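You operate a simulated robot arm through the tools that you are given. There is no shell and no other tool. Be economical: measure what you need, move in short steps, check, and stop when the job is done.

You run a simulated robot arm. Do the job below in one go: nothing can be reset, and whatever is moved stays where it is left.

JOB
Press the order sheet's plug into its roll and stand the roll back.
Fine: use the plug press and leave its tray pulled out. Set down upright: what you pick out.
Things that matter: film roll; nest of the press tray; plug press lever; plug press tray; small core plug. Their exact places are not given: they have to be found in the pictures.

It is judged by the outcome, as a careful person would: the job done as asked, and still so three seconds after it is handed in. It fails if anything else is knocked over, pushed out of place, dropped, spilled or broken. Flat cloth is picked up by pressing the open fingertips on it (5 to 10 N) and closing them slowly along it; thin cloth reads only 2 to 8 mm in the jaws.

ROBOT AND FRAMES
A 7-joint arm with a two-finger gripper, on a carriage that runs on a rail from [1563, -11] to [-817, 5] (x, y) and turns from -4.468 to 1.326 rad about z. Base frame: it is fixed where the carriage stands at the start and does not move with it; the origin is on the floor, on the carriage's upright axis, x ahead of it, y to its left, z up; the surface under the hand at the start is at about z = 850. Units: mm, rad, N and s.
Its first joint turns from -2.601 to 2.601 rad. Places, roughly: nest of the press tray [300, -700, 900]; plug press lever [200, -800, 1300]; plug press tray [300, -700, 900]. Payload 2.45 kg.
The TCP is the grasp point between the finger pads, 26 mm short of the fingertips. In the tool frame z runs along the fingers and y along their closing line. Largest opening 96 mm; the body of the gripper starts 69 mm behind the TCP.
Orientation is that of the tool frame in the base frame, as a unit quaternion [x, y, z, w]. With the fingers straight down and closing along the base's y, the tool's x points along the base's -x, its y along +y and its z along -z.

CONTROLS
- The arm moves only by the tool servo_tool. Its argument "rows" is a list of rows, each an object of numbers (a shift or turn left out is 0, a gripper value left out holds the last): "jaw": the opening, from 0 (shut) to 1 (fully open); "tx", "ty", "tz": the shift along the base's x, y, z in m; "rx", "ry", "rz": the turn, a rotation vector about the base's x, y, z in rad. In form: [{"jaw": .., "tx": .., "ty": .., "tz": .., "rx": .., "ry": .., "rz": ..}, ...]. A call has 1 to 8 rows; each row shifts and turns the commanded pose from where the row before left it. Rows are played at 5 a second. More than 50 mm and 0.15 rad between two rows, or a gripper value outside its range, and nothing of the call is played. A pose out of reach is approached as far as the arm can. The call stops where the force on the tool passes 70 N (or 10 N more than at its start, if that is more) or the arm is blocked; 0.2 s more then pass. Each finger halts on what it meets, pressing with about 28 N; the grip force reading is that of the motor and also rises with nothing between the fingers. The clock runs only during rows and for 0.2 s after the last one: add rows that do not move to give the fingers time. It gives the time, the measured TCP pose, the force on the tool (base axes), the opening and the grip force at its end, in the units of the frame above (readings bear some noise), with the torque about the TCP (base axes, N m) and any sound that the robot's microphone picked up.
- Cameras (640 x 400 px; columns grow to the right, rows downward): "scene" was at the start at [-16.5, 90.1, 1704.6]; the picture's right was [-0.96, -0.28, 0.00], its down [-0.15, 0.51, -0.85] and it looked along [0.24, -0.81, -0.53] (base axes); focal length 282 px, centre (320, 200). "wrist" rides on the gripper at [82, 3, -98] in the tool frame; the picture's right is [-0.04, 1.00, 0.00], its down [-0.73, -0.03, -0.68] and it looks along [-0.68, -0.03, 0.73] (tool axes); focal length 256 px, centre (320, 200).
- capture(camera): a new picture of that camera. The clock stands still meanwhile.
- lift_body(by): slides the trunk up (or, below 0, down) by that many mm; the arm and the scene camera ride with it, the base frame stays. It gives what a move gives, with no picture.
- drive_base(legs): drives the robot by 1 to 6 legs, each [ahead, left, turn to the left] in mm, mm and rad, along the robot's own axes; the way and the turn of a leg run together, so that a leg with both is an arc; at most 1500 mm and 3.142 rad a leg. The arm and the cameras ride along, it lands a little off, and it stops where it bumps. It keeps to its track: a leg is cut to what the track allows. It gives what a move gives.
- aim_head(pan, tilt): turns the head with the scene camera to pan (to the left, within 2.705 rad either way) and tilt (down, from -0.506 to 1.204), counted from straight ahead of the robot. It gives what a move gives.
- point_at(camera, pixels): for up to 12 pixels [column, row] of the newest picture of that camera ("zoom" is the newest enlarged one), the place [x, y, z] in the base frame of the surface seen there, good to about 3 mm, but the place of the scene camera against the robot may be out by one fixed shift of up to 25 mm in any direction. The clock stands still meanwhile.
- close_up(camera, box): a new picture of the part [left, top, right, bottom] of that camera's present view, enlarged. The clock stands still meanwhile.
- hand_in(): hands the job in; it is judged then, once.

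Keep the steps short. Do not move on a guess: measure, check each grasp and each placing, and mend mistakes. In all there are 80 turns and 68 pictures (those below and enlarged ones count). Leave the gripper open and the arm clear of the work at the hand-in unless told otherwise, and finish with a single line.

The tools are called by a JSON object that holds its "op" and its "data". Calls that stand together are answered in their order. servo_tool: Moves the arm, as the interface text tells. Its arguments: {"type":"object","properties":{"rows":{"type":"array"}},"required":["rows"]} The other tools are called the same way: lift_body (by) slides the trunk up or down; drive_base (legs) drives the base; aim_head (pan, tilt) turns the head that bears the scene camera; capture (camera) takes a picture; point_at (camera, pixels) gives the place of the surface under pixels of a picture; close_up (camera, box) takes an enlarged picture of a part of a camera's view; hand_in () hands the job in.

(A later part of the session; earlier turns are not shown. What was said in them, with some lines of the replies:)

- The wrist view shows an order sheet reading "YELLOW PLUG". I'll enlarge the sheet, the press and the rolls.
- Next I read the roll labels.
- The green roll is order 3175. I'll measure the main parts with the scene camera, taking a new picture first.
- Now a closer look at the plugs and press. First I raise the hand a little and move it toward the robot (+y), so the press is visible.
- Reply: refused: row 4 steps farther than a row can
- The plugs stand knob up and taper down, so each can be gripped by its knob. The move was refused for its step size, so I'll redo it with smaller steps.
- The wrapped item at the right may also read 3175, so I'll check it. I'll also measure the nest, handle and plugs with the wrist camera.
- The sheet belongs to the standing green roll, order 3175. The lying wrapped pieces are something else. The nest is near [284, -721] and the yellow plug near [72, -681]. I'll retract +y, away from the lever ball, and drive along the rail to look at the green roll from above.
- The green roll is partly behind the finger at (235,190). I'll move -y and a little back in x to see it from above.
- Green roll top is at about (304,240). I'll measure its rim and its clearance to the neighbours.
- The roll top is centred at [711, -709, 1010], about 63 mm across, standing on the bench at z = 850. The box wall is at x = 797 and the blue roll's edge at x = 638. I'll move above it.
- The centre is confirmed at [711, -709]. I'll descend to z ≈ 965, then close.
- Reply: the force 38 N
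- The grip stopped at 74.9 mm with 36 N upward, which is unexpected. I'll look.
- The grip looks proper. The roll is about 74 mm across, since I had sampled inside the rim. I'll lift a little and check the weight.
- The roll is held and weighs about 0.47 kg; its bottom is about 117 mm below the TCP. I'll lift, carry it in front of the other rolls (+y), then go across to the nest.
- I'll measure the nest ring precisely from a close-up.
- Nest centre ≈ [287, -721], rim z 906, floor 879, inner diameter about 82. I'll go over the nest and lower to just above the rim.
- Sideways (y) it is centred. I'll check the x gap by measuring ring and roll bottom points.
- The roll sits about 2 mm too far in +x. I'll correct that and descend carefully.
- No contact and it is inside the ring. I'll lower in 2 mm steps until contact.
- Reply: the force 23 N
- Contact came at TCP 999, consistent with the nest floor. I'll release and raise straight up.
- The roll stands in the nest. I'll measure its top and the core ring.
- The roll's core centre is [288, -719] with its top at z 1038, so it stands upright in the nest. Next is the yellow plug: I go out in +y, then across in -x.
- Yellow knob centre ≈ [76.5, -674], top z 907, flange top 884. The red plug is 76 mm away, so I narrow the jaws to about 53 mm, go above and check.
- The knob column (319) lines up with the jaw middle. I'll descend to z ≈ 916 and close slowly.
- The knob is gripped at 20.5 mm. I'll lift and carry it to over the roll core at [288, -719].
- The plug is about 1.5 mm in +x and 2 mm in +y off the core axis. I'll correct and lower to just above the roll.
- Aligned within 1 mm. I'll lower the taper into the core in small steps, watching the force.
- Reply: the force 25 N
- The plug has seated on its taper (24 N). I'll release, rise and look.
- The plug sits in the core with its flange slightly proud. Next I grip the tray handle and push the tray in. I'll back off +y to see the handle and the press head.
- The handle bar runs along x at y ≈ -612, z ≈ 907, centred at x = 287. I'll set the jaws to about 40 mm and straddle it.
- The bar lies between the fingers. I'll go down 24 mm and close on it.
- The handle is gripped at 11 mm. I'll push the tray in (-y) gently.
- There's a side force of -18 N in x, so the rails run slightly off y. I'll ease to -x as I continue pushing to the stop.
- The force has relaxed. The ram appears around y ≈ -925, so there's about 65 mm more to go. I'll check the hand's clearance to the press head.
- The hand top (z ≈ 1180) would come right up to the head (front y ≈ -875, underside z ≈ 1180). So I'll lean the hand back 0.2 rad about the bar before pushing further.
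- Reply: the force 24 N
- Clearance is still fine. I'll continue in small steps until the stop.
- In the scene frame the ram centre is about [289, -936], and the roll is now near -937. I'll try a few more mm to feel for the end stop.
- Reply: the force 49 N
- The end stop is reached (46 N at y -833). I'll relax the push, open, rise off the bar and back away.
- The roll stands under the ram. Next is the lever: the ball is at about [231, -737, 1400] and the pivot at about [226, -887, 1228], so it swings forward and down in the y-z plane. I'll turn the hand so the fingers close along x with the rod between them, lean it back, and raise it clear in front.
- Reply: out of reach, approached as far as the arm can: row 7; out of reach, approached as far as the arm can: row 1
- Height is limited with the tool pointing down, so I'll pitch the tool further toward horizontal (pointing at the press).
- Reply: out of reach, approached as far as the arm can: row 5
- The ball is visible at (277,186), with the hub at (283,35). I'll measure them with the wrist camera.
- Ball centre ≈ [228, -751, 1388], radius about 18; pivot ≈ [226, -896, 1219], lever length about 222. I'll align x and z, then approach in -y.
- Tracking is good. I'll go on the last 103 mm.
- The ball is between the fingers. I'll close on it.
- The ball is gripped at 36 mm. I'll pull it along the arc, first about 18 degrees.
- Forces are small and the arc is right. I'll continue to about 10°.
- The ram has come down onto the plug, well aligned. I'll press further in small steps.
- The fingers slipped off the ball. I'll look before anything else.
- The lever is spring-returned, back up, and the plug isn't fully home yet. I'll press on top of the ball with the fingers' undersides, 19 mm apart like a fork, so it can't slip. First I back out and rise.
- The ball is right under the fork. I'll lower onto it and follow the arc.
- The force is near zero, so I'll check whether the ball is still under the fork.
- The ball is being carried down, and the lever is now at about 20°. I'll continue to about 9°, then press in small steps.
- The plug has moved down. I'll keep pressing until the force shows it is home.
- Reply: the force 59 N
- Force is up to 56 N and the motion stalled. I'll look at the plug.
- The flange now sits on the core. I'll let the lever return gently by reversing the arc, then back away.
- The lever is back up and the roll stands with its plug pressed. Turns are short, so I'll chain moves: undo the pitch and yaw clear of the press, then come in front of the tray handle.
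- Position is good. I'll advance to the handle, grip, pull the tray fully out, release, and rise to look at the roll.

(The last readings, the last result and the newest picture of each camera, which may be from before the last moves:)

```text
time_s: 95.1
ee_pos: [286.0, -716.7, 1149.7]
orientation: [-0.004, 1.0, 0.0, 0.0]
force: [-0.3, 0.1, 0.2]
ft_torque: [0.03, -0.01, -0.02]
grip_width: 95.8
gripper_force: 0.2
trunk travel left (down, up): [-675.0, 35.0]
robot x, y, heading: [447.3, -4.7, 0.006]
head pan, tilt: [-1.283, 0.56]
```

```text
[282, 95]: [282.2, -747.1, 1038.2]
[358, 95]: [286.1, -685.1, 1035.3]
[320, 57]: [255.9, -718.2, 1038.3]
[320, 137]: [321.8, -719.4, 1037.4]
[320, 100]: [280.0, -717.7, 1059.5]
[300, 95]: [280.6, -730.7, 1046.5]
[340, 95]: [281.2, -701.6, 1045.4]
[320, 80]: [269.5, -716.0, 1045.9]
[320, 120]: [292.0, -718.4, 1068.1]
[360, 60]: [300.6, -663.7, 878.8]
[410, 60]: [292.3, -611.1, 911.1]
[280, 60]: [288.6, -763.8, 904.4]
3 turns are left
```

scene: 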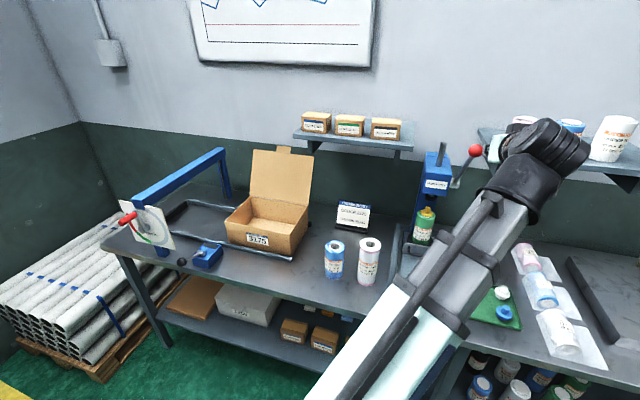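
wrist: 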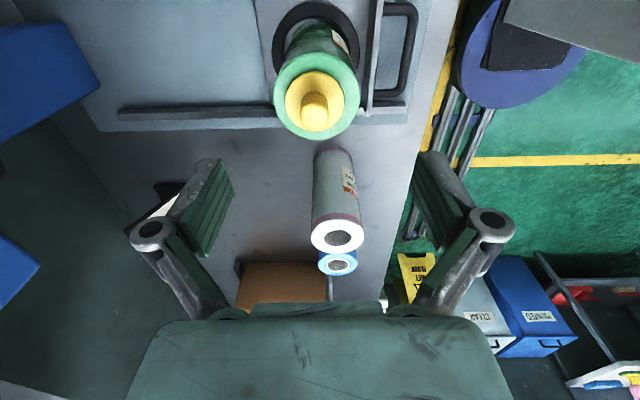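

Tray is out at its original place, the flange is seated on the core, and the roll is at [288, -719]. Now I grasp it a bit higher (TCP 1012, so the palm clears the knob), carry it in front of the other rolls back to [711, -709], and lower to contact.

{"op": "servo_tool", "data": {"rows": [{"tx": 0.001, "ty": -0.002, "tz": -0.04}, {"tz": -0.04}, {"tz": -0.04}, {"tz": -0.017}, {}]}}

{"op": "servo_tool", "data": {"rows": [{"jaw": 0.75}, {"jaw": 0.6}, {"jaw": 0.5}, {}, {}, {"tz": 0.005}, {"tz": 0.01}, {"tz": 0.015}]}}

{"op": "servo_tool", "data": {"rows": [{"tz": 0.04}, {"tz": 0.04}, {"tz": 0.04}, {"tz": 0.01}, {"ty": 0.04}, {"ty": 0.04}, {"ty": 0.04}, {}]}}

{"op": "servo_tool", "data": {"rows": [{"tx": 0.047}, {"tx": 0.047}, {"tx": 0.047}, {"tx": 0.047}, {"tx": 0.047}, {"tx": 0.047}, {"tx": 0.047}, {"tx": 0.047}]}}

{"op": "servo_tool", "data": {"rows": [{"tx": 0.047}, {"ty": -0.037}, {"ty": -0.037}, {"ty": -0.036}, {}]}}

{"op": "servo_tool", "data": {"rows": [{"tz": -0.04}, {"tz": -0.04}, {"tz": -0.04}, {"tz": -0.03}, {"tz": -0.015}, {}]}}

{"op": "servo_tool", "data": {"rows": [{"tz": -0.008}, {"tz": -0.006}, {"tz": -0.005}, {"tz": -0.005}, {"tz": -0.004}, {}]}}

{"op": "capture", "data": {"camera": "wrist"}}

{"op": "capture", "data": {"camera": "scene"}}

```text
time_s: 96.3
ee_pos: [286.7, -718.7, 1012.7]
orientation: [-0.004, 1.0, 0.0, 0.0]
force: [-1.4, -0.5, -0.1]
ft_torque: [0.02, -0.01, -0.02]
grip_width: 96.1
gripper_force: 0.0
trunk travel left (down, up): [-675.0, 35.0]
robot x, y, heading: [450.2, -3.6, 0.005]
head pan, tilt: [-1.283, 0.56]
```

```text
time_s: 98.1
ee_pos: [285.2, -717.8, 1043.5]
orientation: [-0.003, 1.0, 0.0, 0.0]
force: [-0.6, -0.7, -5.7]
ft_torque: [0.02, 0.01, 0.04]
grip_width: 71.5
gripper_force: 28.2
trunk travel left (down, up): [-675.0, 35.0]
robot x, y, heading: [442.7, -0.3, 0.007]
head pan, tilt: [-1.283, 0.56]
```

```text
time_s: 99.9
ee_pos: [287.4, -598.4, 1173.4]
orientation: [-0.004, 1.0, 0.0, 0.001]
force: [0.3, -0.2, -5.1]
ft_torque: [-0.04, -0.03, -0.02]
grip_width: 71.2
gripper_force: 27.7
trunk travel left (down, up): [-675.0, 35.0]
robot x, y, heading: [445.1, -2.4, 0.008]
head pan, tilt: [-1.283, 0.56]
```

```text
time_s: 101.7
ee_pos: [663.2, -600.7, 1170.9]
orientation: [-0.004, 1.0, 0.0, 0.0]
force: [0.8, 0.5, -5.0]
ft_torque: [-0.02, 0.0, -0.03]
grip_width: 71.4
gripper_force: 27.7
trunk travel left (down, up): [-675.0, 35.0]
robot x, y, heading: [444.8, -0.9, 0.005]
head pan, tilt: [-1.283, 0.56]
```

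```text
time_s: 102.9
ee_pos: [709.1, -709.5, 1169.8]
orientation: [-0.003, 1.0, 0.0, 0.001]
force: [-0.4, 0.4, -4.9]
ft_torque: [0.0, -0.02, 0.03]
grip_width: 71.6
gripper_force: 27.0
trunk travel left (down, up): [-675.0, 35.0]
robot x, y, heading: [446.7, 0.2, 0.007]
head pan, tilt: [-1.283, 0.56]
```

```text
time_s: 104.3
ee_pos: [710.1, -711.0, 1006.6]
orientation: [-0.003, 1.0, 0.0, 0.0]
force: [-0.4, -0.7, -4.9]
ft_torque: [-0.02, 0.04, 0.0]
grip_width: 71.5
gripper_force: 27.7
trunk travel left (down, up): [-675.0, 35.0]
robot x, y, heading: [443.7, -2.4, 0.015]
head pan, tilt: [-1.283, 0.56]
```

```text
time_s: 105.7
ee_pos: [709.7, -708.0, 978.0]
orientation: [-0.003, 1.0, -0.001, 0.0]
force: [-2.5, -2.9, 12.3]
ft_torque: [-0.06, 0.03, 0.07]
grip_width: 71.6
gripper_force: 27.4
trunk travel left (down, up): [-675.0, 35.0]
robot x, y, heading: [446.3, -0.3, 0.005]
head pan, tilt: [-1.283, 0.56]
```

```text
4 pictures are left
```

wrist: 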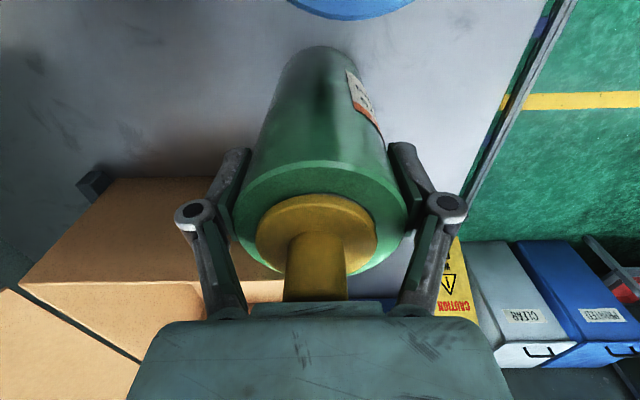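

```text
3 pictures are left
2 turns are left
```

scene: 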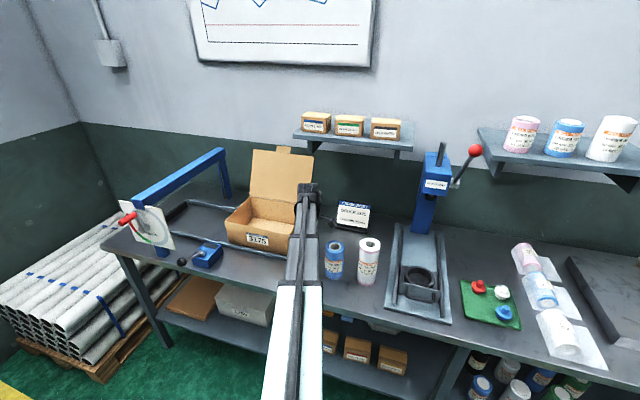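

The roll is on the bench at its old spot, upright, with firm contact. I'll release, rise straight up, back away and hand in.

{"op": "servo_tool", "data": {"rows": [{"jaw": 0.8}, {"jaw": 1.0}, {}, {"tz": 0.03}, {"tz": 0.04}, {"tz": 0.045}, {"tz": 0.045}, {}]}}

{"op": "servo_tool", "data": {"rows": [{"ty": 0.045}, {"ty": 0.045}, {"ty": 0.03}, {}]}}

{"op": "hand_in", "data": {}}

```text
time_s: 107.5
ee_pos: [710.7, -709.4, 1139.1]
orientation: [-0.003, 1.0, -0.001, 0.0]
force: [-0.2, 0.1, 0.3]
ft_torque: [0.0, -0.02, -0.02]
grip_width: 95.9
gripper_force: 0.1
trunk travel left (down, up): [-675.0, 35.0]
robot x, y, heading: [445.4, -2.5, 0.007]
head pan, tilt: [-1.283, 0.56]
```

```text
time_s: 108.5
ee_pos: [709.8, -586.6, 1141.7]
orientation: [-0.004, 1.0, 0.001, 0.0]
force: [0.2, 0.1, 1.0]
ft_torque: [-0.01, -0.01, -0.01]
grip_width: 95.9
gripper_force: 0.1
trunk travel left (down, up): [-675.0, 35.0]
robot x, y, heading: [445.3, -1.6, 0.004]
head pan, tilt: [-1.283, 0.56]
```

```text
The job is handed in.
```

The yellow plug is pressed into the green order 3175 roll, the roll was set back upright in its old place (no picture taken after I let go), and the press tray is pulled out.
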